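You operate a simulated robot arm through the tools that you are given. There is no shell and no other tool.

You run a simulated robot arm. Do the job below in one go: nothing can be reset, and whatever is moved stays where it is left.

TASK
Put things in order on the top of the grey bench. At the end: the blue peg stands where the green cube stood; the yellow cube is on the grey tape tin; the green cube stands where the yellow cube stood; the teal filter from the top of the grey bench stands on top of the orange rubber foot; whatever was shut is shut again. Leave all else as you found it, and nothing knocked over.

Only the result counts: the job must be done as asked and must still hold three seconds after the hand-in. Knocking over, shifting, dropping, spilling or breaking anything else fails it.

THE ROBOT
A 7-joint arm with a two-finger gripper, fixed in place. Base frame: the origin is at the foot of the arm, x ahead of it, y to its left, z up; the work surface is at about z = 0. Readings come in cm, degrees, newtons and seconds.
With the tool pointing down near the work surface it reaches from about 16 to 38 cm from the base axis. Its first joint turns from -72.0 to 72.0 degrees. Payload 0.6 kg.
Tool frame: the origin (TCP) lies between the finger pads and is the grasp point; the fingertips stand 2.2 cm ahead of it; z points along the fingers, y is the line along which they close. The gripper opens to 9.2 cm; its body begins 6.5 cm behind the TCP.
Orientation is told as [roll, pitch, yaw] about the base's x, y, z axes, in that order, counted from this pose: with the fingers straight down and closing along the base's y, the tool's x points along the base's -x, its y along +y and its z along -z.

THE INTERFACE
- The arm moves only by the tool drive_tool. Its argument "commands" is a list of rows, each a list of 7 numbers: the shift along the tool's x, y, z in units of 30 mm (1.0 is 30 mm), then the turn, a rotation vector about the tool's x, y, z in units of 4 degrees (1.0 is 4 degrees), then the closure, from 0 (fully open) to 1 (shut). In form: [[x, y, z, wx, wy, wz, claw], ...]. A call has 1 to 20 rows; each row shifts and turns the commanded pose from where the row before left it, along the tool's axes as they then stand. A call with a number of a shift or a turn outside -1 to 1 is refused whole. A row lasts 0.2 s, in which the tool goes at most 5 cm and 8.6 degrees; a call with a longer step from one row to the next is refused whole, and so is a gripper value outside its range. Where a pose cannot be reached the arm comes as near as it can. A force on the tool above 40 N (or 10 N above the force at the start of the call, whichever is more), or a blocked arm, ends the call early, and 0.2 s more pass. Each finger travels about 5.99 cm/s and halts on what it meets, pressing with about 22 N; the grip force reading is that of the motor and also rises with nothing between the fingers. The clock runs only during rows and for 0.2 s after the last one: add rows that do not move to give the fingers time. It gives the time, the measured TCP pose, the force on the tool (base axes), the opening and the grip force at its end, in the units of the frame above (readings bear some noise), with the torque about the TCP (base axes, N m) and any sound that the robot's microphone picked up, and new pictures: "views" is both (left out), scene, wrist or none.
- Cameras (640 x 400 px; columns grow to the right, rows downward): "scene" is fixed at [3.9, -27.41, 40.95]; the picture's right is [0.85, -0.53, 0.00], its down [-0.33, -0.54, -0.78] and it looks along [0.41, 0.66, -0.63] (base axes); focal length 214 px, centre (320, 200). "wrist" rides on the gripper at [7.1, 1.9, -10.2] in the tool frame; the picture's right is [-0.26, 0.96, 0.00], its down [-0.75, -0.20, -0.62] and it looks along [-0.60, -0.16, 0.78] (tool axes); focal length 280 px, centre (320, 200). There is no depth. A picture from a camera that has moved, and an enlarged one, comes with that camera's place and axes in the base frame and with its lens. The place of the scene camera against the robot may be out by one fixed shift of up to 2.5 cm in any direction.
- inspect(camera, box): a new picture of the part [left, top, right, bottom] of that camera's present view, enlarged. It takes no simulated time.
- sign_off(): hands the job in; it is judged then, once.

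Places have to be worked out from the pictures, the camera data and where the tool is seen. Open the gripper and draw the arm clear of the work before you hand the job in, unless the task says otherwise.

The tools are called after "Request:" as a command line: name --pt "numbers of a row" for each row, then --argument value for the rest, lists and objects as JSON in quotes. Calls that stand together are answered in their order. drive_tool: Moves the arm, as the interface text tells. Its arguments: {"type":"object","properties":{"commands":{"type":"array"},"views":{"type":"string","enum":["both","scene","wrist","none"]}},"required":["commands"]} The other tools are called the same way: inspect (camera, box) takes an enlarged picture of a part of a camera's view; sign_off () hands the job in.

At the start:

```text
clock: 0.0
tool_pos: [24.51, -4.11, 26.9]
tool_rot: [-0.1, 0.0, 0.1]
ft_force: [-0.8, 0.7, -0.2]
moment: [0.01, -0.03, 0.01]
finger_gap: 9.2
grip_force: 0.1
```

scene: 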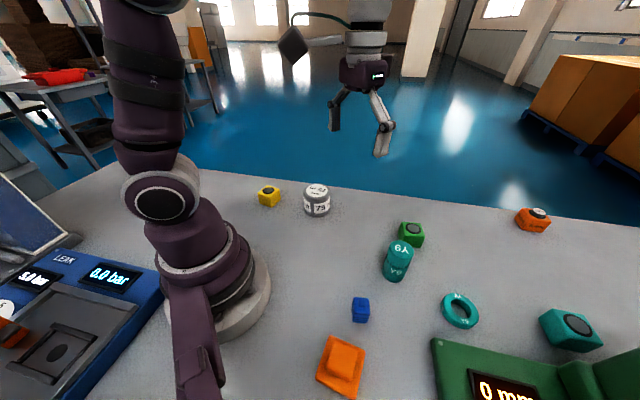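
wrist: 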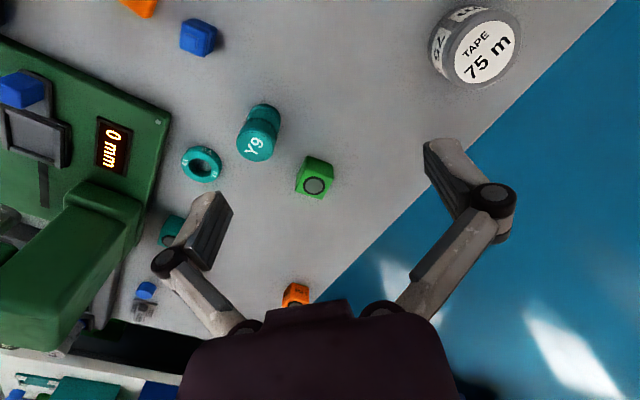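

I'll look closely at the scene first, to identify each object before moving anything.

Request:
inspect --camera "scene" --box '[220, 160, 440, 300]'

Request:
inspect --camera "scene" --box '[300, 260, 640, 400]'

Request:
inspect --camera "scene" --box '[0, 220, 240, 400]'

Request:
inspect --camera "scene" --box '[460, 180, 620, 280]'

Request:
inspect --camera "wrist" --box '[0, 0, 340, 220]'

Request:
inspect --camera "wrist" --box '[0, 180, 340, 400]'

```text
2.86 times, centred on (330, 230) of scene
camera zoom: at [3.9, -27.41, 40.95], right [0.85, -0.53, 0.0], down [-0.33, -0.54, -0.78], along [0.41, 0.66, -0.63], focal length 613 px, centre (291, 114)
```

zoom: 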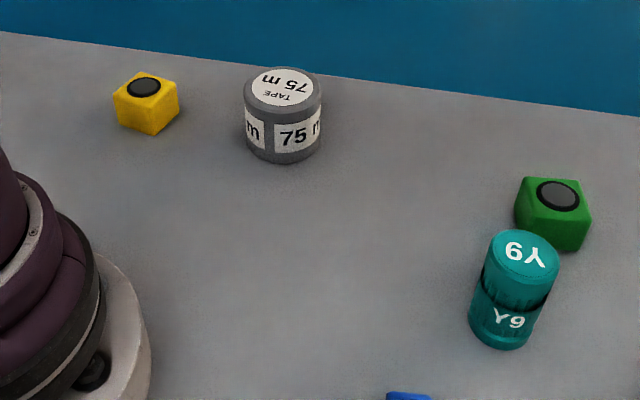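

```text
1.88 times, centred on (470, 330) of scene
camera zoom: at [3.9, -27.41, 40.95], right [0.85, -0.53, 0.0], down [-0.33, -0.54, -0.78], along [0.41, 0.66, -0.63], focal length 404 px, centre (38, -45)
```

zoom: 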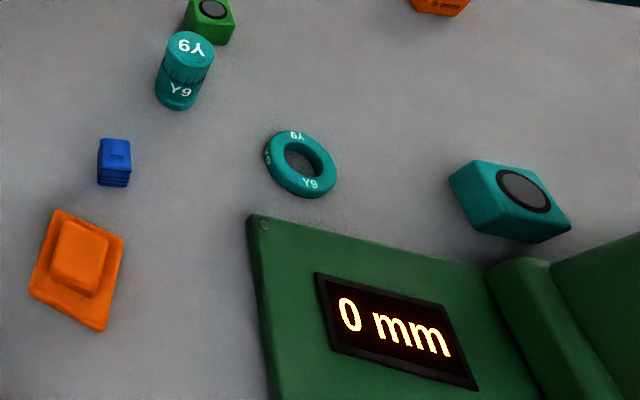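

```text
2.22 times, centred on (120, 310) of scene
camera zoom: at [3.9, -27.41, 40.95], right [0.85, -0.53, 0.0], down [-0.33, -0.54, -0.78], along [0.41, 0.66, -0.63], focal length 477 px, centre (764, -44)
```

zoom: 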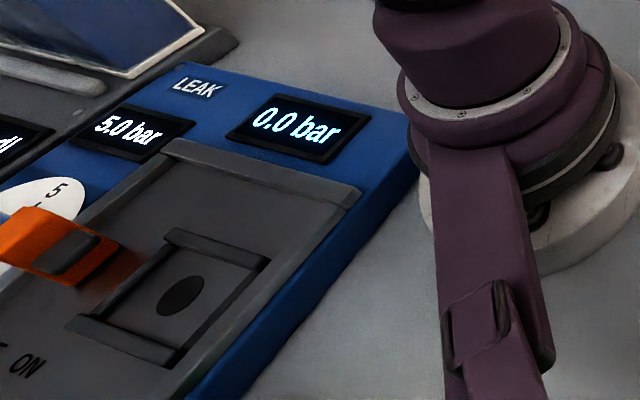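

```text
4.00 times, centred on (540, 230) of scene
camera zoom: at [3.9, -27.41, 40.95], right [0.85, -0.53, 0.0], down [-0.33, -0.54, -0.78], along [0.41, 0.66, -0.63], focal length 858 px, centre (-560, 80)
```

zoom: 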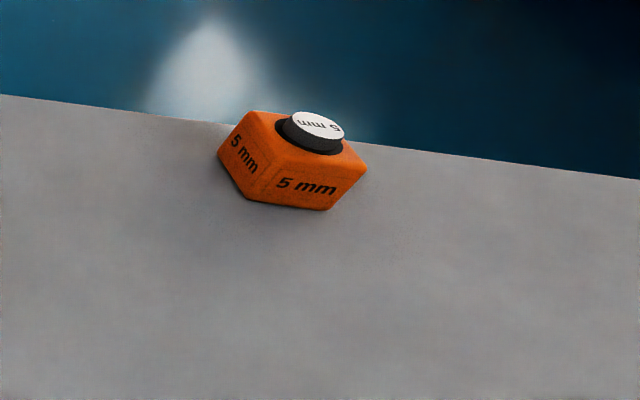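

```text
1.82 times, centred on (170, 110) of wrist
camera zoom: at [17.45, -1.88, 37.19], right [0.26, 0.96, 0.0], down [0.75, -0.2, 0.62], along [0.6, -0.16, -0.78], focal length 510 px, centre (593, 364)
```

zoom: 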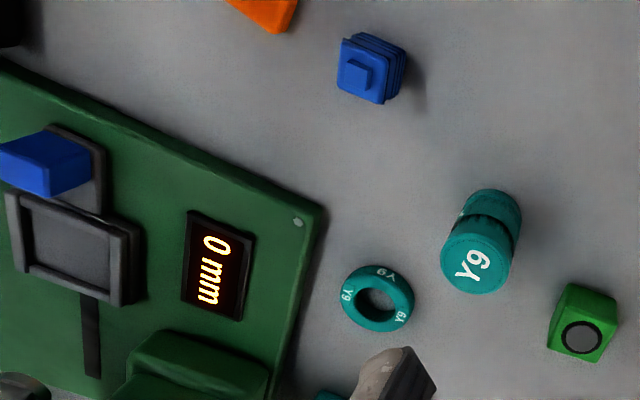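

```text
1.82 times, centred on (170, 290) of wrist
camera zoom: at [17.45, -1.88, 37.19], right [0.26, 0.96, 0.0], down [0.75, -0.2, 0.62], along [0.6, -0.16, -0.78], focal length 510 px, centre (593, 36)
```

zoom: 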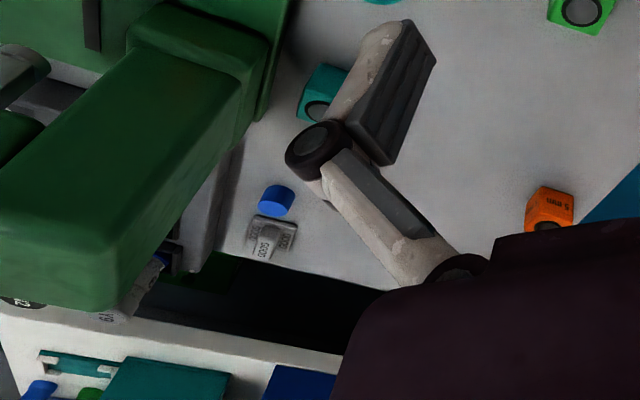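

The reachable objects look to be the yellow cube near (17.5, 23), the tape tin near (28, 13), the green cube near (41, -9), the teal cylinder near (30, -15), the blue ribbed block near (19, -16.5) and the orange stepped piece near (12, -21). I'll lower the wrist camera to see the objects on the right better.

Request:
drive_tool --pt "0.2 -0.66 0.9 0 0 0 0" --pt "0.2 -0.66 0.9 0 0 0 0" --pt "0.2 -0.66 0.9 0 0 0 0" --pt "0.2 -0.66 0.9 0 0 0 0" --pt "0 0 0 0 0 0 0" --views "both"

```text
clock: 1.2
tool_pos: [21.97, -12.04, 16.29]
tool_rot: [0.0, -0.1, 0.0]
ft_force: [0.2, -0.2, 0.5]
moment: [-0.03, 0.02, -0.03]
finger_gap: 9.23
grip_force: 0.1
camera wrist: at [14.98, -10.0, 26.42], right [0.26, 0.97, 0.0], down [0.75, -0.2, 0.62], along [0.6, -0.16, -0.78], focal length 280 px, centre (320, 200)
```

scene: 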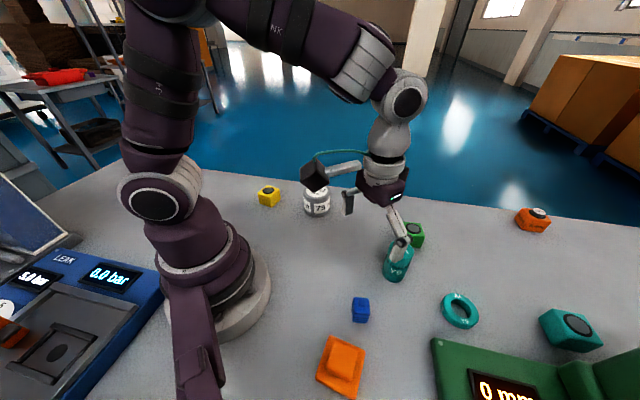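
wrist: 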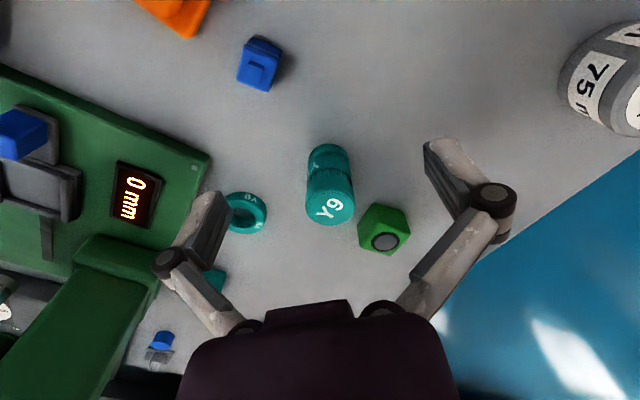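

Request:
inspect --camera "wrist" --box '[210, 0, 450, 150]'

Request:
inspect --camera "wrist" --box '[220, 120, 440, 258]'

Request:
inspect --camera "wrist" --box '[0, 60, 240, 210]'

Request:
inspect --camera "wrist" --box '[0, 240, 240, 400]'

```text
2.67 times, centred on (330, 75) of wrist
camera zoom: at [14.98, -10.0, 26.42], right [0.26, 0.97, 0.0], down [0.75, -0.2, 0.62], along [0.6, -0.16, -0.78], focal length 748 px, centre (293, 533)
```

zoom: 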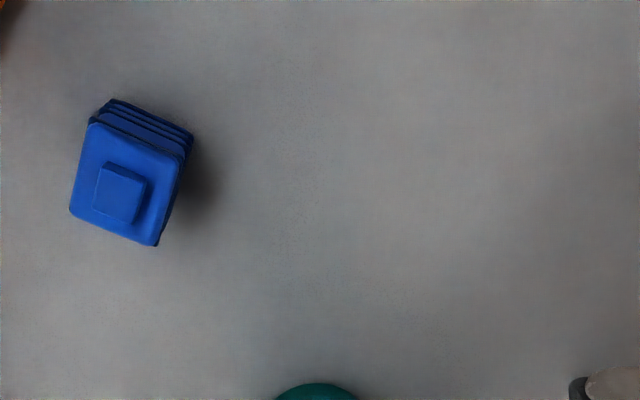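

```text
2.90 times, centred on (330, 189) of wrist
camera zoom: at [14.98, -10.0, 26.42], right [0.26, 0.97, 0.0], down [0.75, -0.2, 0.62], along [0.6, -0.16, -0.78], focal length 813 px, centre (291, 232)
```

zoom: 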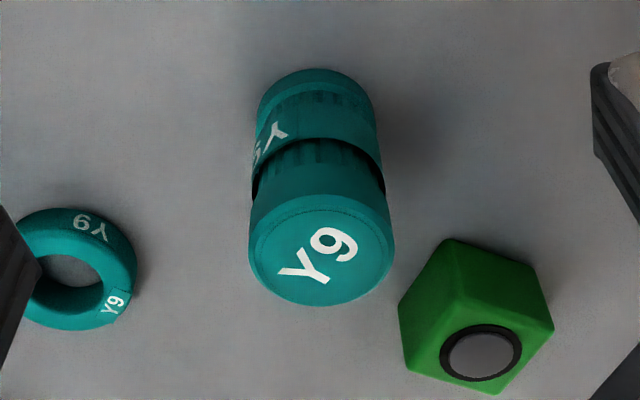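

```text
2.67 times, centred on (120, 135) of wrist
camera zoom: at [14.98, -10.0, 26.42], right [0.26, 0.97, 0.0], down [0.75, -0.2, 0.62], along [0.6, -0.16, -0.78], focal length 748 px, centre (853, 373)
```

zoom: 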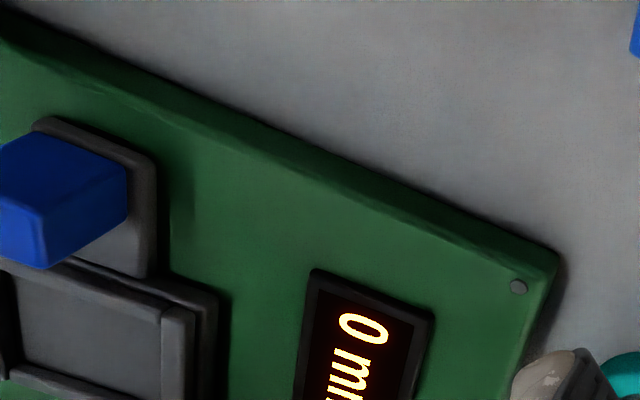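

```text
2.50 times, centred on (120, 320) of wrist
camera zoom: at [14.98, -10.0, 26.42], right [0.26, 0.97, 0.0], down [0.75, -0.2, 0.62], along [0.6, -0.16, -0.78], focal length 701 px, centre (820, -100)
```

zoom: 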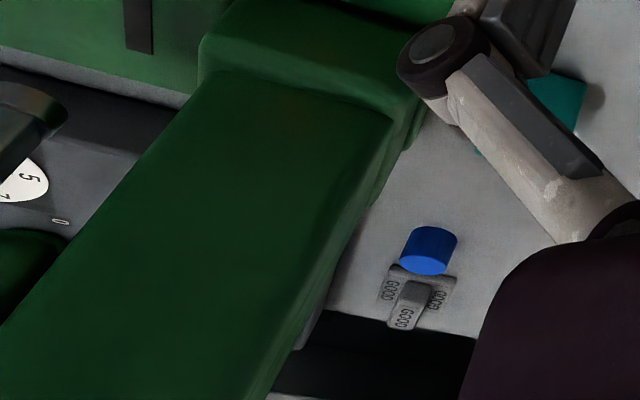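

The teal cylinder shows pleats between two caps, so it is probably the filter, but I am not yet sure which object is the blue peg. I'll raise the arm and yaw it right to look over the rest of the bench.

Request:
drive_tool --pt "0 0 -0.5 0 0 1 0" --pt "0 0 -0.5 0 0 1 0" --pt "0 0 -0.5 0 0 1 0" --pt "0 0 -0.5 0 0 1 0" --pt "0 0 -0.5 0 0 1 0" --pt "0 0 -0.5 0 0 1 0" --pt "0 0 -0.5 0 0 1 0" --pt "0 0 -0.5 0 0 1 0" --pt "0 0 0 0 0 1 0" --pt "0 0 0 0 0 1 0" --pt "0 0 0 0 0 1 0" --pt "0 0 0 0 0 1 0" --pt "0 0 0 0 0 1 0" --pt "0 0 0 0 0 1 0" --pt "0 0 0 0 0 0 0" --views "both"

```text
clock: 4.4
tool_pos: [22.17, -11.9, 28.2]
tool_rot: [0.0, 0.0, -56.1]
ft_force: [-0.1, 0.3, -0.1]
moment: [-0.01, 0.04, 0.02]
finger_gap: 9.2
grip_force: 0.0
camera wrist: at [19.86, -4.78, 38.41], right [0.95, 0.32, 0.0], down [0.25, -0.74, 0.63], along [0.2, -0.59, -0.78], focal length 280 px, centre (320, 200)
```

scene: 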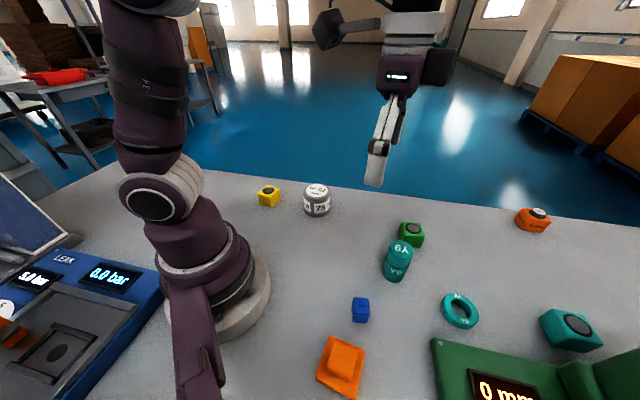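
wrist: 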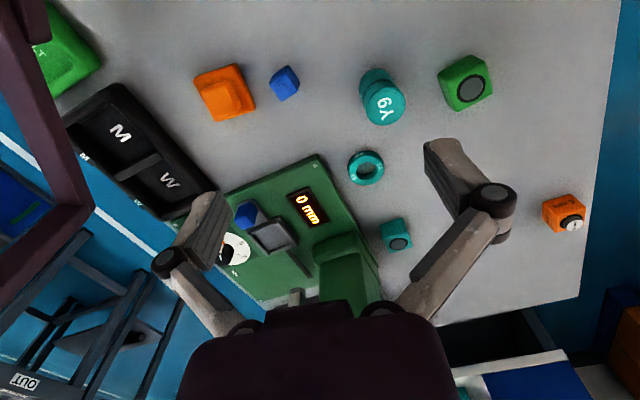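

Request:
inspect --camera "wrist" --box '[0, 0, 320, 200]'

Request:
inspect --camera "wrist" --box '[200, 150, 420, 310]'

Request:
inspect --camera "wrist" --box '[400, 150, 640, 400]'

Request:
inspect --camera "wrist" --box '[180, 40, 320, 130]'

```text
2.00 times, centred on (160, 100) of wrist
camera zoom: at [19.86, -4.78, 38.41], right [0.95, 0.32, 0.0], down [0.25, -0.74, 0.63], along [0.2, -0.59, -0.78], focal length 561 px, centre (640, 400)
```

zoom: 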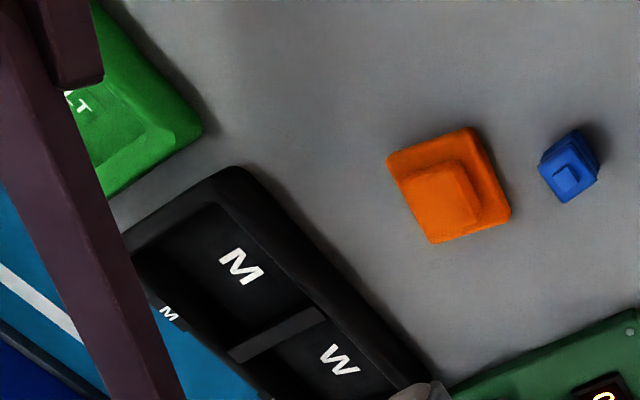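

```text
2.50 times, centred on (310, 230) of wrist
camera zoom: at [19.86, -4.78, 38.41], right [0.95, 0.32, 0.0], down [0.25, -0.74, 0.63], along [0.2, -0.59, -0.78], focal length 701 px, centre (345, 125)
```

zoom: 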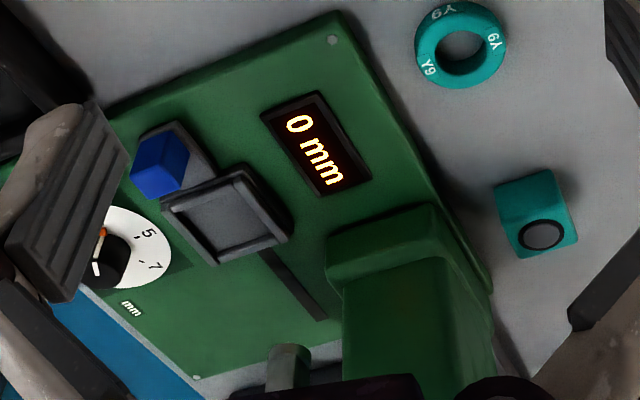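

```text
1.60 times, centred on (520, 275) of wrist
camera zoom: at [19.86, -4.78, 38.41], right [0.95, 0.32, 0.0], down [0.25, -0.74, 0.63], along [0.2, -0.59, -0.78], focal length 449 px, centre (0, 80)
```

zoom: 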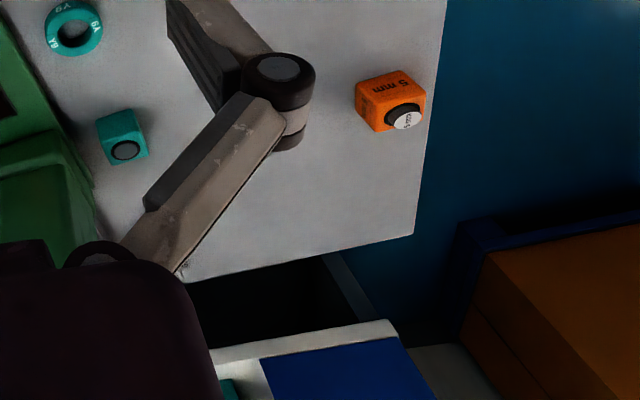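

```text
4.44 times, centred on (250, 85) of wrist
camera zoom: at [19.86, -4.78, 38.41], right [0.95, 0.32, 0.0], down [0.25, -0.74, 0.63], along [0.2, -0.59, -0.78], focal length 1246 px, centre (631, 711)
```

zoom: 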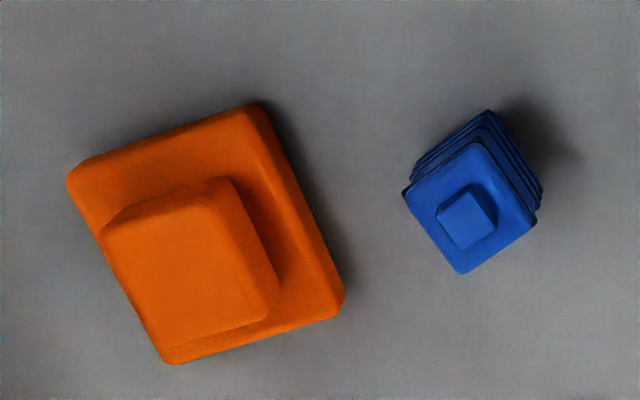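

The orange stepped piece fits the "rubber foot", and the blue ribbed square piece with a nub is the only reachable blue object so far. I'll swing left to view the yellow cube, the tape tin and that side of the bench.

Request:
drive_tool --pt "0.332 0.224 0 0 0 -1 0" --pt "0.315 0.246 0 0 0 -1 0" --pt "0.297 0.268 0 0 0 -1 0" --pt "0.278 0.288 0 0 0 -1 0" --pt "0.257 0.306 0 0 0 -1 0" --pt "0.235 0.324 0 0 0 -1 0" --pt "0.212 0.339 0 0 0 -1 0" --pt "0.188 0.353 0 0 0 -1 0" --pt "0.163 0.365 0 0 0 -1 0" --pt "0.137 0.376 0 0 0 -1 0" --pt "0.11 0.385 0 0 0 -1 0" --pt "0.083 0.391 0 0 0 -1 0" --pt "0.056 0.396 0 0 0 -1 0" --pt "0.028 0.399 0 0 0 -1 0" --pt "0 0.4 0 0 0 -1 0" --pt "-0.028 0.399 0 0 0 -1 0" --pt "-0.056 0.396 0 0 0 -1 0" --pt "-0.083 0.391 0 0 0 -1 0" --pt "-0.11 0.385 0 0 0 -1 0" --pt "-0.137 0.376 0 0 0 -1 0" --views "both"

```text
clock: 8.6
tool_pos: [22.08, 12.15, 28.27]
tool_rot: [0.0, 0.0, 24.2]
ft_force: [1.1, 0.8, -0.1]
moment: [0.0, 0.02, -0.02]
finger_gap: 9.18
grip_force: 0.0
camera wrist: at [14.84, 11.16, 38.43], right [-0.15, 0.99, 0.0], down [0.77, 0.12, 0.63], along [0.62, 0.1, -0.78], focal length 280 px, centre (320, 200)
```

scene: 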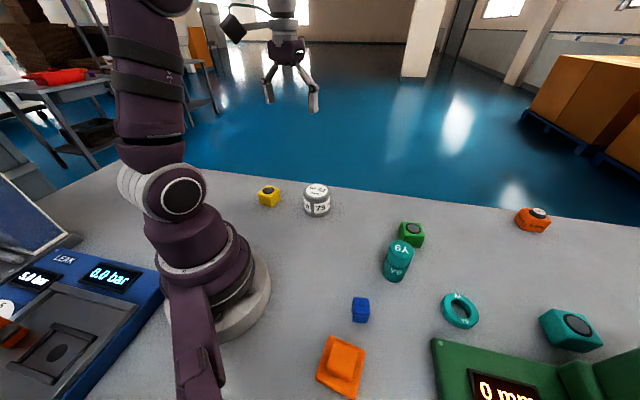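
wrist: 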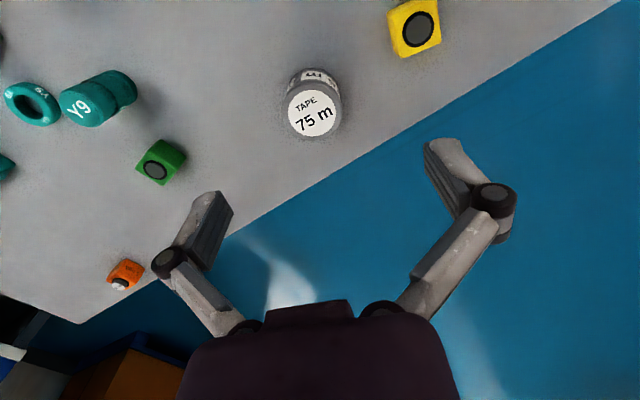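

Request:
inspect --camera "wrist" --box '[370, 0, 470, 62]'

Request:
inspect --camera "wrist" --box '[260, 50, 370, 150]'

Request:
inspect --camera "wrist" --box '[110, 120, 210, 200]'

Request:
inspect --camera "wrist" --box '[0, 50, 160, 150]'

```text
6.40 times, centred on (420, 31) of wrist
camera zoom: at [14.84, 11.16, 38.43], right [-0.15, 0.99, 0.0], down [0.77, 0.12, 0.63], along [0.62, 0.1, -0.78], focal length 1794 px, centre (-320, 1282)
```

zoom: 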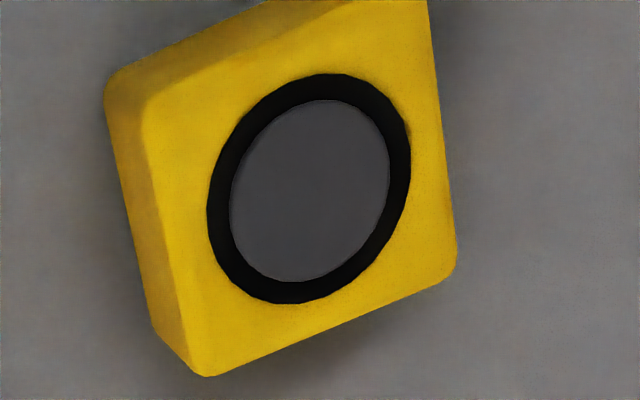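

```text
4.00 times, centred on (315, 100) of wrist
camera zoom: at [14.84, 11.16, 38.43], right [-0.15, 0.99, 0.0], down [0.77, 0.12, 0.63], along [0.62, 0.1, -0.78], focal length 1122 px, centre (340, 600)
```

zoom: 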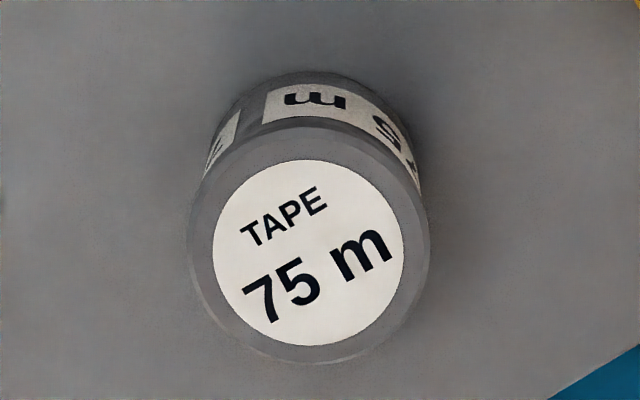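

```text
5.00 times, centred on (160, 160) of wrist
camera zoom: at [14.84, 11.16, 38.43], right [-0.15, 0.99, 0.0], down [0.77, 0.12, 0.63], along [0.62, 0.1, -0.78], focal length 1402 px, centre (1120, 400)
```

zoom: 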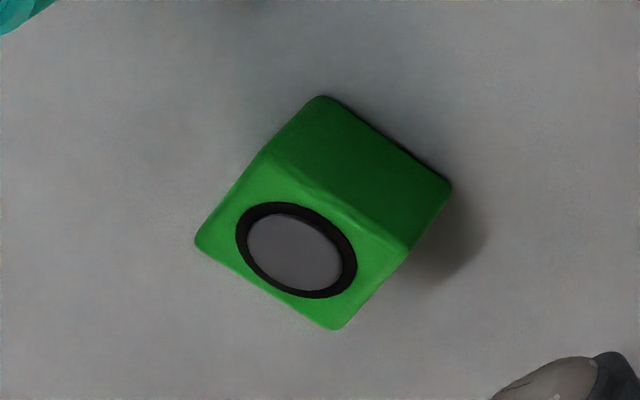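

```text
4.00 times, centred on (80, 100) of wrist
camera zoom: at [14.84, 11.16, 38.43], right [-0.15, 0.99, 0.0], down [0.77, 0.12, 0.63], along [0.62, 0.1, -0.78], focal length 1122 px, centre (1280, 600)
```

zoom: 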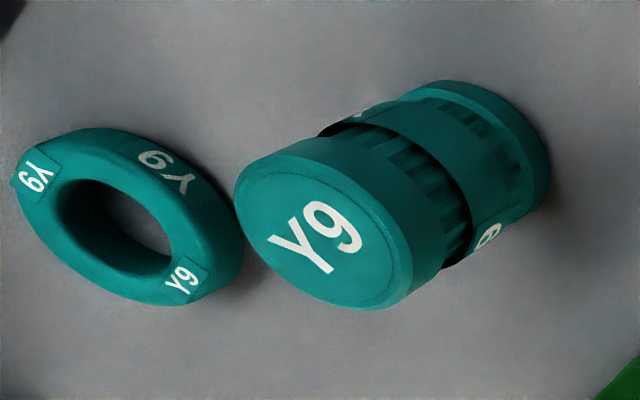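

The teal cylinder is clearly a pleated filter, and the cubes each carry a round inlay on top. Before I commit, I'll swing right again for a closer look at the blue ribbed piece, the orange foot and the blue item on the green press.

Request:
drive_tool --pt "0.291 -0.327 0.083 0 0 1 0" --pt "0.268 -0.347 0.083 0 0 1 0" --pt "0.243 -0.364 0.083 0 0 1 0" --pt "0.217 -0.38 0.083 0 0 1 0" --pt "0.19 -0.394 0.083 0 0 1 0" --pt "0.162 -0.407 0.083 0 0 1 0" --pt "0.133 -0.417 0.083 0 0 1 0" --pt "0.104 -0.425 0.083 0 0 1 0" --pt "0.074 -0.432 0.083 0 0 1 0" --pt "0.043 -0.436 0.083 0 0 1 0" --pt "0.013 -0.438 0.083 0 0 1 0" --pt "-0.018 -0.437 0.083 0 0 1 0" --pt "-0.048 -0.435 0.083 0 0 1 0" --pt "-0.079 -0.43 0.083 0 0 1 0" --pt "-0.108 -0.424 0.083 0 0 1 0" --pt "-0.137 -0.415 0.083 0 0 1 0" --pt "-0.166 -0.404 0.083 0 0 1 0" --pt "-0.194 -0.392 0.083 0 0 1 0" --pt "-0.221 -0.378 0.083 0 0 1 0" --pt "-0.247 -0.362 0.083 0 0 1 0" --views "both"

```text
clock: 12.8
tool_pos: [14.26, -13.0, 23.09]
tool_rot: [-0.1, 0.1, -56.1]
ft_force: [-0.1, -0.1, -0.4]
moment: [-0.02, 0.02, 0.02]
finger_gap: 9.19
grip_force: 0.1
camera wrist: at [11.87, -5.84, 33.22], right [0.95, 0.32, 0.0], down [0.25, -0.74, 0.62], along [0.2, -0.59, -0.78], focal length 280 px, centre (320, 200)
```

scene: 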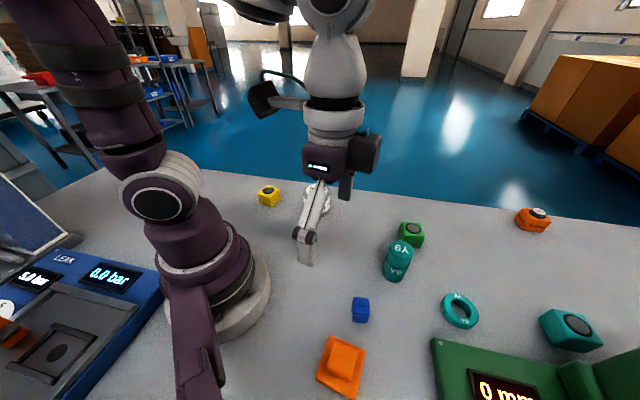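
wrist: 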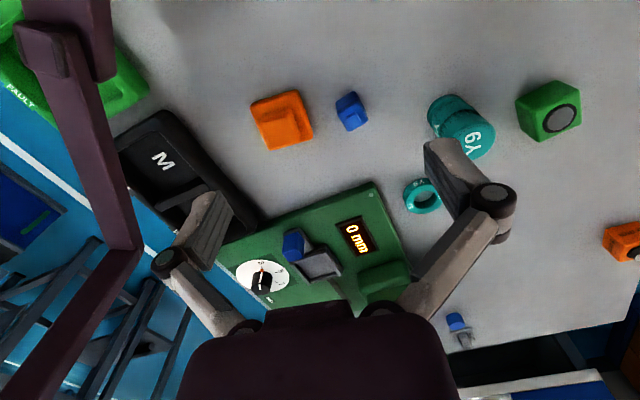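

Request:
inspect --camera "wrist" --box '[230, 70, 390, 170]'

Request:
inspect --camera "wrist" --box '[220, 190, 420, 310]'

Request:
inspect --camera "wrist" --box '[410, 290, 530, 370]'

Request:
inspect --camera "wrist" --box '[0, 0, 260, 200]'

Request:
inspect --camera "wrist" --box '[400, 70, 600, 220]'

Request:
inspect --camera "scene" --box '[300, 280, 400, 400]'

```text
4.00 times, centred on (310, 120) of wrist
camera zoom: at [11.87, -5.84, 33.22], right [0.95, 0.32, 0.0], down [0.25, -0.74, 0.62], along [0.2, -0.59, -0.78], focal length 1122 px, centre (360, 520)
```

zoom: 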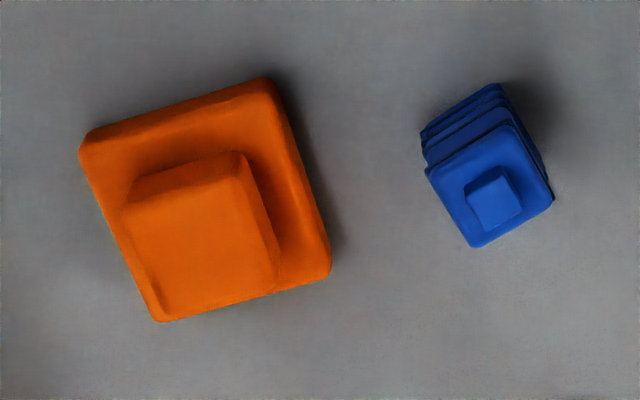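

```text
3.20 times, centred on (320, 250) of wrist
camera zoom: at [11.87, -5.84, 33.22], right [0.95, 0.32, 0.0], down [0.25, -0.74, 0.62], along [0.2, -0.59, -0.78], focal length 897 px, centre (320, 40)
```

zoom: 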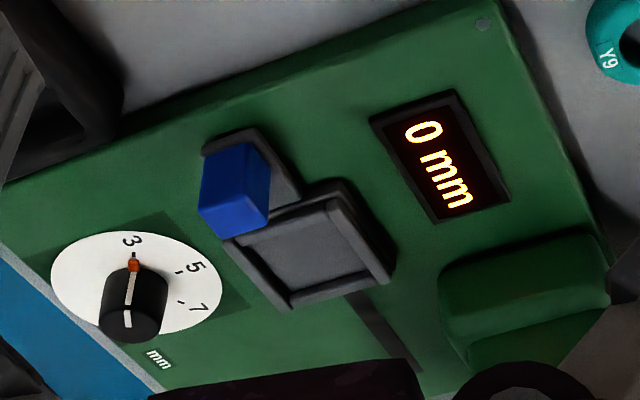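

```text
5.00 times, centred on (470, 330) of wrist
camera zoom: at [11.87, -5.84, 33.22], right [0.95, 0.32, 0.0], down [0.25, -0.74, 0.62], along [0.2, -0.59, -0.78], focal length 1402 px, centre (-430, -450)
```

zoom: 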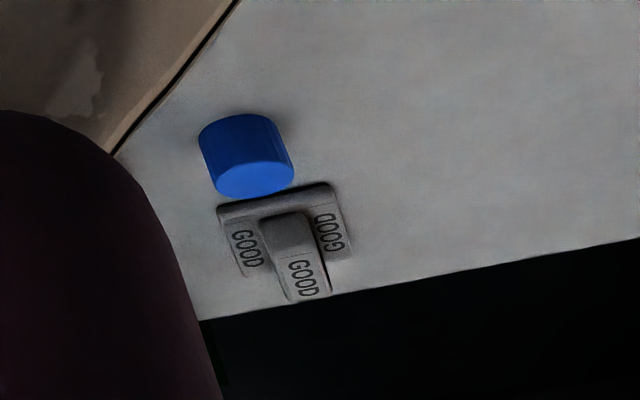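

```text
2.00 times, centred on (130, 100) of wrist
camera zoom: at [11.87, -5.84, 33.22], right [0.95, 0.32, 0.0], down [0.25, -0.74, 0.62], along [0.2, -0.59, -0.78], focal length 561 px, centre (700, 400)
```

zoom: 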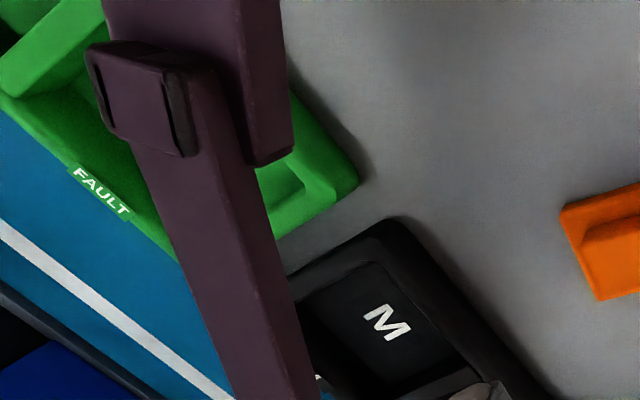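

```text
2.67 times, centred on (500, 145) of wrist
camera zoom: at [11.87, -5.84, 33.22], right [0.95, 0.32, 0.0], down [0.25, -0.74, 0.62], along [0.2, -0.59, -0.78], focal length 748 px, centre (-160, 347)
```

zoom: 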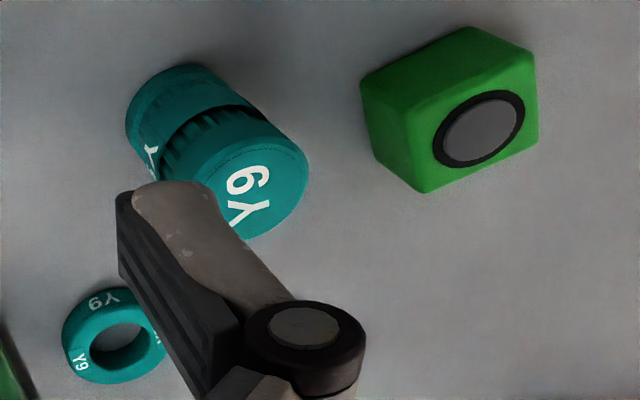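

```text
3.33 times, centred on (350, 340) of scene
camera zoom: at [3.9, -27.41, 40.95], right [0.85, -0.53, 0.0], down [-0.33, -0.54, -0.78], along [0.41, 0.66, -0.63], focal length 715 px, centre (220, -267)
```

zoom: 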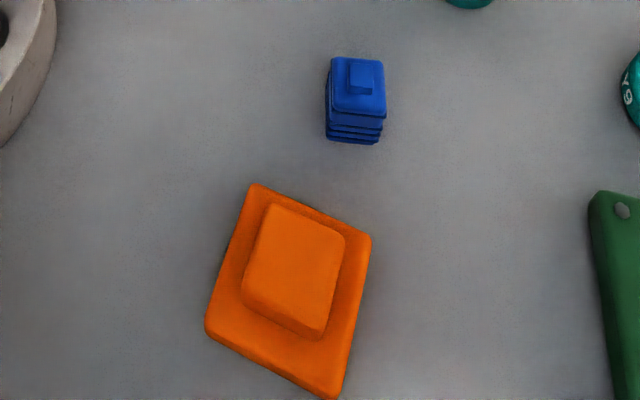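

Positions worked out from the wrist views:

| Object | Position (cm) | Details |
|---|---|---|
| Filter | (30.4, -13.2) | about 7.6 tall, diameter 4.4 |
| Foot | (12.0, -20.5) | top about z=3 |
| Blue peg (the finned piece) | (19.1, -16.0) | 2.5 square |
| Green cube | (40.2, -8.7) | about 4.25 side |
| Yellow cube | (17.5, 22.0) | about 4.25 side |
| Tin | (27.2, 12.2) | top about z=6.7 |

The blue cylinder far away, at about 80 cm, can't be reached. I'll hover above the filter first.

Request:
drive_tool --pt "-0.375 0.556 0.3 0 0 -1 0" --pt "-0.413 0.529 0.3 0 0 -1 0" --pt "-0.449 0.499 0.3 0 0 -1 0" --pt "-0.483 0.466 0.3 0 0 -1 0" --pt "-0.514 0.431 0.3 0 0 -1 0" --pt "-0.543 0.394 0.3 0 0 -1 0" --pt "-0.569 0.356 0.3 0 0 -1 0" --pt "-0.592 0.315 0.3 0 0 -1 0" --pt "0 0 0 0 0 0 0" --views "both"

```text
clock: 14.8
tool_pos: [30.03, -12.82, 16.04]
tool_rot: [0.1, 0.1, -24.0]
ft_force: [-0.3, -0.4, 0.4]
moment: [0.01, 0.0, 0.02]
finger_gap: 9.18
grip_force: 0.0
camera wrist: at [24.43, -8.07, 26.15], right [0.63, 0.78, 0.0], down [0.61, -0.49, 0.62], along [0.48, -0.39, -0.78], focal length 280 px, centre (320, 200)
```

scene: 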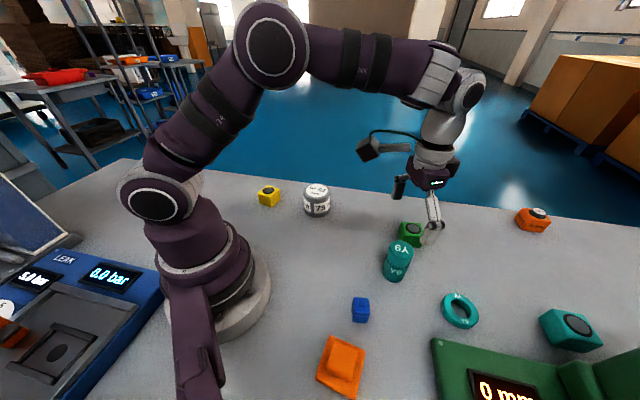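
wrist: 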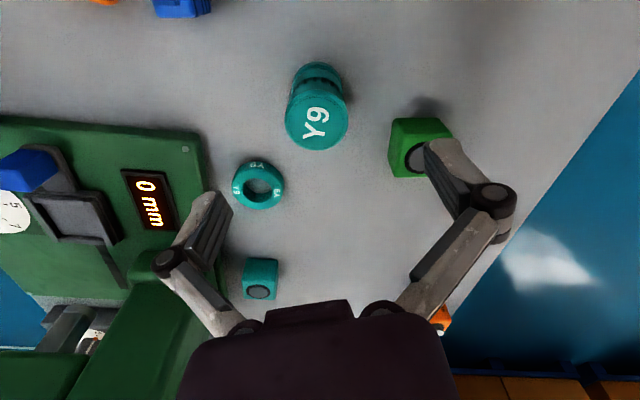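

Request:
inspect --camera "wrist" --box '[260, 50, 380, 160]'

Request:
inspect --camera "scene" --box '[360, 200, 460, 300]'

```text
3.64 times, centred on (320, 105) of wrist
camera zoom: at [24.43, -8.07, 26.15], right [0.63, 0.78, 0.0], down [0.61, -0.49, 0.62], along [0.48, -0.39, -0.78], focal length 1020 px, centre (320, 546)
```

zoom: 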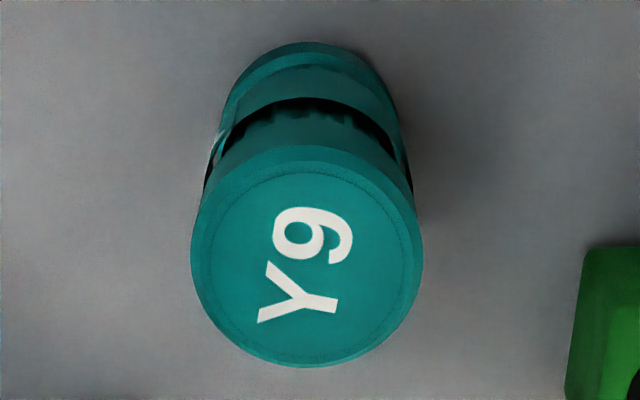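

```text
4.00 times, centred on (410, 250) of scene
camera zoom: at [3.9, -27.41, 40.95], right [0.85, -0.53, 0.0], down [-0.33, -0.54, -0.78], along [0.41, 0.66, -0.63], focal length 858 px, centre (-40, 0)
```

zoom: 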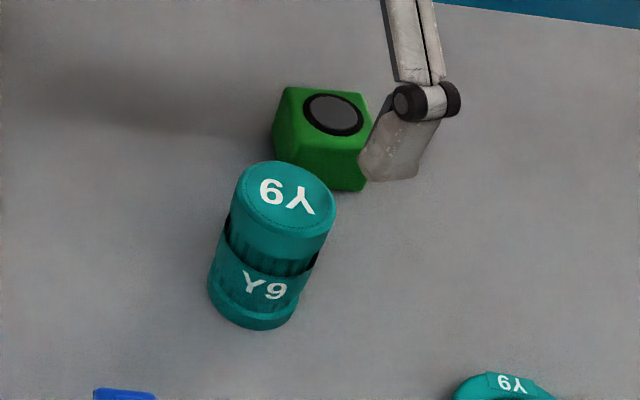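

The wrist view puts the filter's centre at about (30.2, -13.25), within 0.5 cm of the tool axis. I'll centre on it and descend to about z=4.4 with the fingers open.

Request:
drive_tool --pt "-0.11 -0.108 0 0 0 0 0" --pt "0 0 0.485 0 0 0 0" --pt "0 0 0.485 0 0 0 0" --pt "0 0 0.485 0 0 0 0" --pt "0 0 0.485 0 0 0 0" --pt "0 0 0.485 0 0 0 0" --pt "0 0 0.485 0 0 0 0" --pt "0 0 0.485 0 0 0 0" --pt "0 0 0.485 0 0 0 0" --pt "0 0 0 0 0 0 0" --views "both"

```text
clock: 17.0
tool_pos: [30.54, -13.4, 4.29]
tool_rot: [0.0, 0.0, -24.0]
ft_force: [0.0, -0.6, -1.3]
moment: [0.02, 0.01, -0.03]
finger_gap: 9.2
grip_force: 0.1
camera wrist: at [24.78, -8.46, 14.41], right [0.63, 0.77, 0.0], down [0.6, -0.49, 0.63], along [0.48, -0.4, -0.78], focal length 280 px, centre (320, 200)
```

scene: 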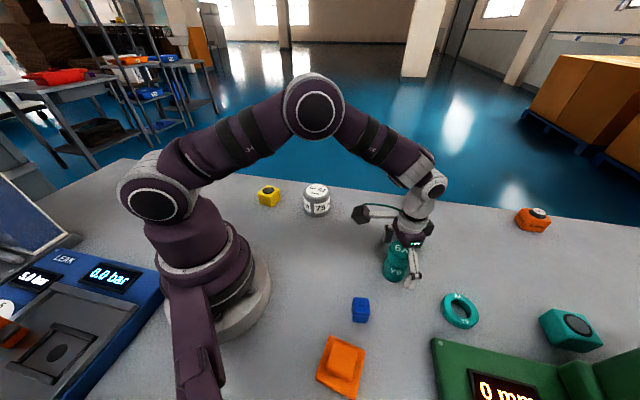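
wrist: 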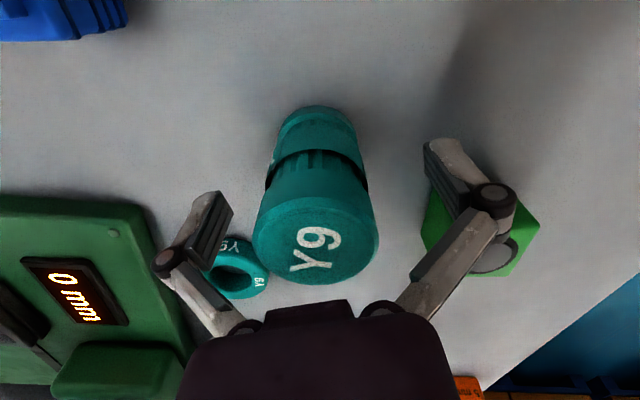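

The filter is centred between the fingers, and its top ellipse at (316, 241) matches the expected (320, 240). I'll close on it.

Request:
drive_tool --pt "0 0 0 0 0 0 0.3" --pt "0 0 0 0 0 0 0.5" --pt "0 0 0 0 0 0 0.65" --pt "0 0 0 0 0 0 0.65" --pt "0 0 0 0 0 0 0.65" --views "wrist"

```text
clock: 18.2
tool_pos: [30.49, -13.39, 4.3]
tool_rot: [0.0, 0.0, -24.0]
ft_force: [-1.3, -0.2, 6.9]
moment: [0.0, 0.05, 0.0]
finger_gap: 4.31
grip_force: 22.0
camera wrist: at [24.78, -8.47, 14.44], right [0.63, 0.77, 0.0], down [0.6, -0.49, 0.63], along [0.48, -0.4, -0.78], focal length 280 px, centre (320, 200)
```

wrist: 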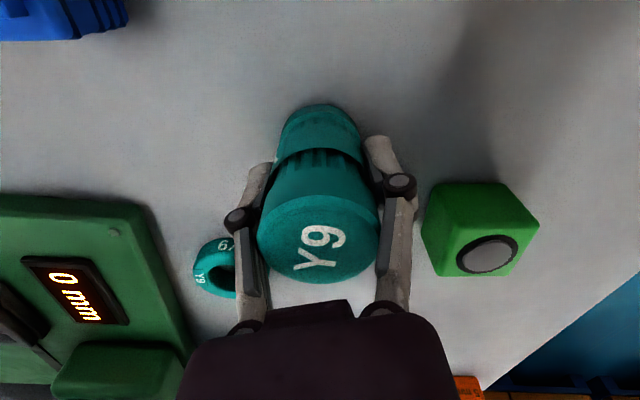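

The grip holds at a gap of 4.31 cm and 22 N. I'll lift straight up.

Request:
drive_tool --pt "0 0 -0.2 0 0 0 0.65" --pt "0 0 -0.3 0 0 0 0.65" --pt "0 0 -0.4 0 0 0 0.65" --pt "0 0 -0.5 0 0 0 0.65" --pt "0 0 -0.5 0 0 0 0.65" --pt "0 0 -0.5 0 0 0 0.65" --pt "0 0 -0.5 0 0 0 0.65" --pt "0 0 -0.3 0 0 0 0.65" --pt "0 0 0 0 0 0 0.65" --views "both"

```text
clock: 20.2
tool_pos: [30.44, -13.33, 13.96]
tool_rot: [0.0, 0.0, -24.0]
ft_force: [-0.2, 0.0, -0.4]
moment: [-0.01, 0.01, 0.01]
finger_gap: 4.29
grip_force: 22.3
camera wrist: at [24.79, -8.51, 24.18], right [0.63, 0.77, 0.0], down [0.6, -0.49, 0.63], along [0.48, -0.4, -0.78], focal length 280 px, centre (320, 200)
```

scene: 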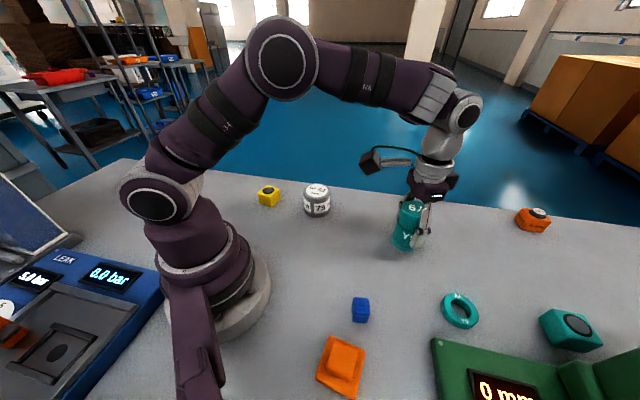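
wrist: 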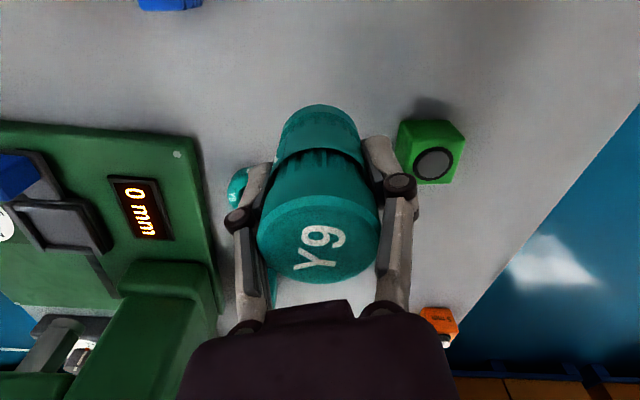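

The filter is held upright with its bottom at about z=9.7. I'll carry it over to above the orange foot at about (12.0, -20.5), keeping the yaw so the fingers stay clear of the blue peg.

Request:
drive_tool --pt "0.464 -0.468 0 0 0 0 0.65" --pt "0.464 -0.468 0 0 0 0 0.65" --pt "0.464 -0.468 0 0 0 0 0.65" --pt "0.464 -0.468 0 0 0 0 0.65" --pt "0.464 -0.468 0 0 0 0 0.65" --pt "0.464 -0.468 0 0 0 0 0.65" --pt "0.464 -0.468 0 0 0 0 0.65" --pt "0.464 -0.468 0 0 0 0 0.65" --pt "0.464 -0.468 0 0 0 0 0.65" --pt "0.464 -0.468 0 0 0 0 0.65" --pt "0 0 0 0 0 0 0.65" --views "both"

```text
clock: 22.6
tool_pos: [11.91, -20.53, 13.97]
tool_rot: [0.1, -0.1, -23.9]
ft_force: [-0.3, 0.5, -1.9]
moment: [0.02, 0.0, 0.02]
finger_gap: 4.31
grip_force: 21.6
camera wrist: at [6.2, -15.63, 24.21], right [0.63, 0.78, 0.0], down [0.6, -0.49, 0.62], along [0.48, -0.39, -0.78], focal length 280 px, centre (320, 200)
```

scene: 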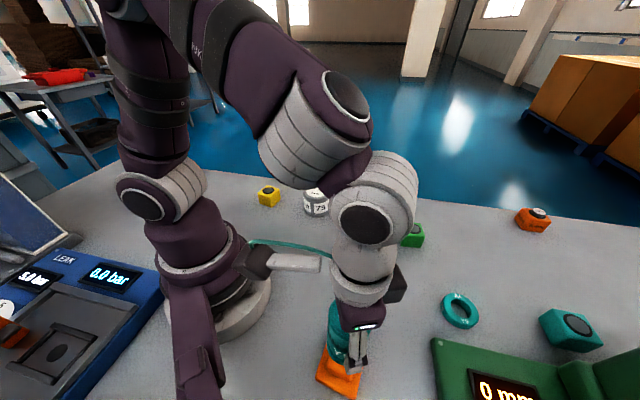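
wrist: 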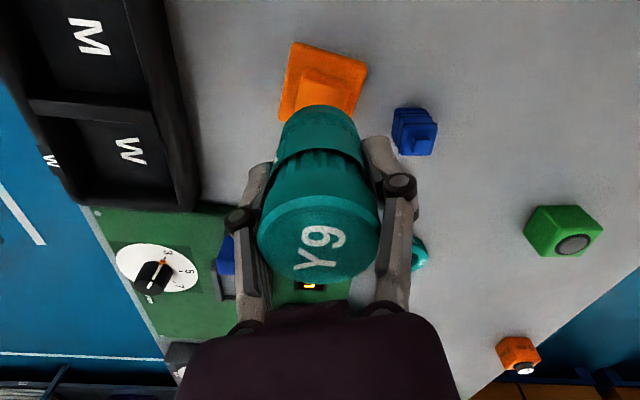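

Request:
inspect --camera "wrist" --box '[250, 20, 450, 180]'

Request:
inspect --camera "scene" --box '[290, 280, 410, 400]'

```text
2.50 times, centred on (350, 100) of wrist
camera zoom: at [6.2, -15.63, 24.21], right [0.63, 0.78, 0.0], down [0.6, -0.49, 0.62], along [0.48, -0.39, -0.78], focal length 701 px, centre (245, 450)
```

zoom: 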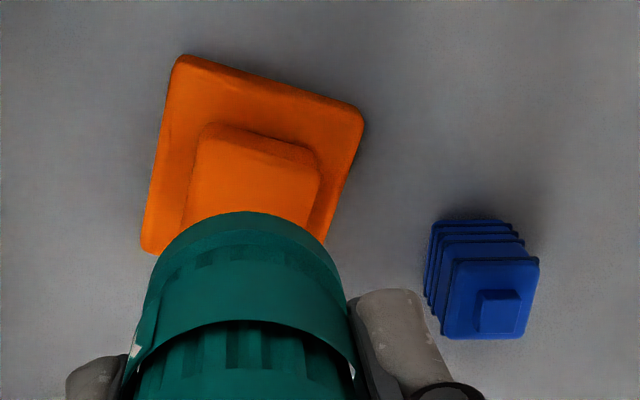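

```text
3.33 times, centred on (350, 340) of scene
camera zoom: at [3.9, -27.41, 40.95], right [0.85, -0.53, 0.0], down [-0.33, -0.54, -0.78], along [0.41, 0.66, -0.63], focal length 715 px, centre (220, -267)
```

zoom: 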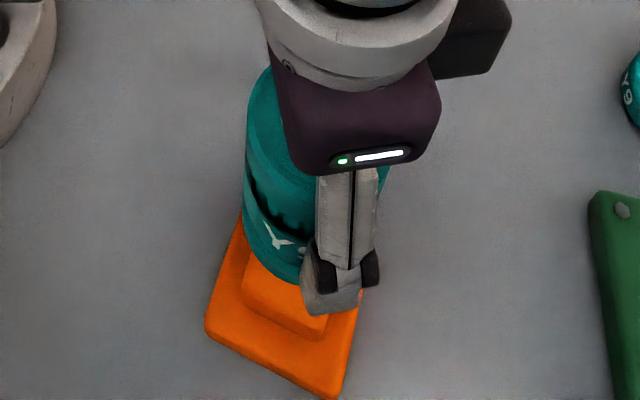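

In the new view the foot's centre sits about 0.3 cm further forward than the tool axis, at roughly (12.2, -20.7). I'll correct for that and lower until the filter's bottom is just above the foot's top.

Request:
drive_tool --pt "-0.105 0.01 0 0 0 0 0.65" --pt "0 0 0.35 0 0 0 0.65" --pt "0 0 0.35 0 0 0 0.65" --pt "0 0 0.35 0 0 0 0.65" --pt "0 0 0.35 0 0 0 0.65" --pt "0 0 0.3 0 0 0 0.65" --pt "0 0 0.2 0 0 0 0.65" --pt "0 0 0 0 0 0 0.65" --views "both"

Request:
inspect --camera "scene" --box '[290, 280, 410, 400]'

Request:
inspect --camera "wrist" --box '[250, 20, 450, 180]'

```text
clock: 24.4
tool_pos: [12.42, -20.55, 8.27]
tool_rot: [0.0, 0.0, -23.9]
ft_force: [-1.6, 1.3, 18.6]
moment: [0.07, 0.05, 0.02]
finger_gap: 4.34
grip_force: 21.5
camera wrist: at [6.7, -15.66, 18.49], right [0.63, 0.77, 0.0], down [0.6, -0.49, 0.63], along [0.48, -0.4, -0.78], focal length 280 px, centre (320, 200)
```

scene: 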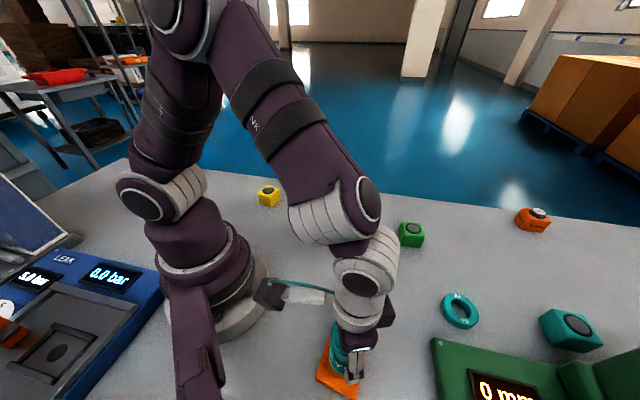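
wrist: 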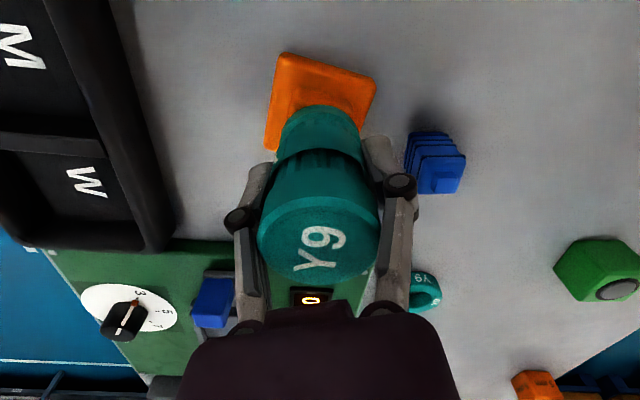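

```text
3.33 times, centred on (350, 340) of scene
camera zoom: at [3.9, -27.41, 40.96], right [0.85, -0.53, 0.0], down [-0.33, -0.54, -0.78], along [0.41, 0.66, -0.63], focal length 715 px, centre (220, -267)
```

zoom: 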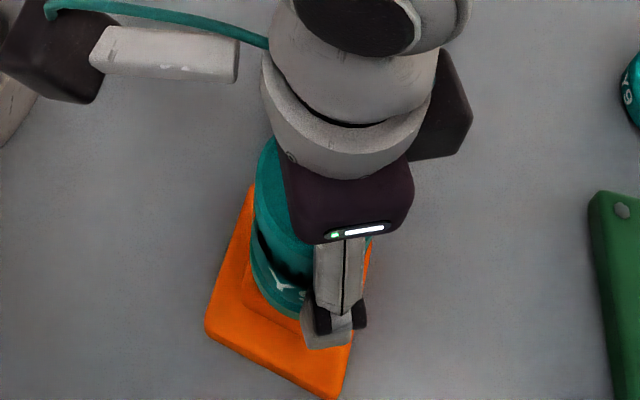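

```text
2.50 times, centred on (350, 100) of wrist
camera zoom: at [6.7, -15.66, 18.49], right [0.63, 0.77, 0.0], down [0.6, -0.49, 0.63], along [0.48, -0.4, -0.78], focal length 701 px, centre (245, 450)
```

zoom: 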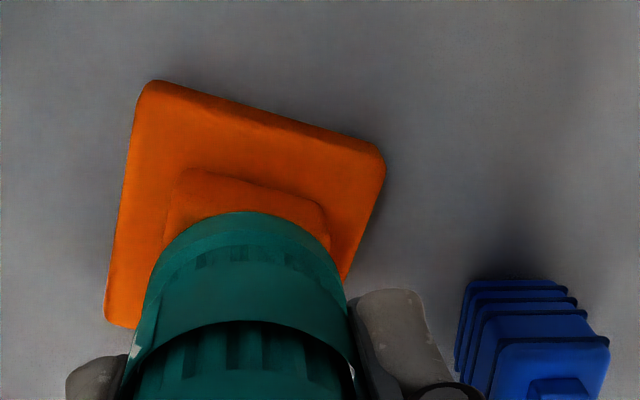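

There is contact: 18.6 N upward at TCP z=8.27, so the foot's top is at about z=4 and the filter is seated within 0.3 cm of its centre. I'll ease off slightly and then open the fingers gently.

Request:
drive_tool --pt "0 0 -0.02 0 0 0 0.65" --pt "0 0 0 0 0 0 0.65" --views "none"

```text
clock: 25.0
tool_pos: [12.31, -20.48, 8.36]
tool_rot: [0.0, 0.0, -24.0]
ft_force: [-0.5, -0.1, -0.7]
moment: [0.0, 0.01, -0.01]
finger_gap: 4.3
grip_force: 22.4
```

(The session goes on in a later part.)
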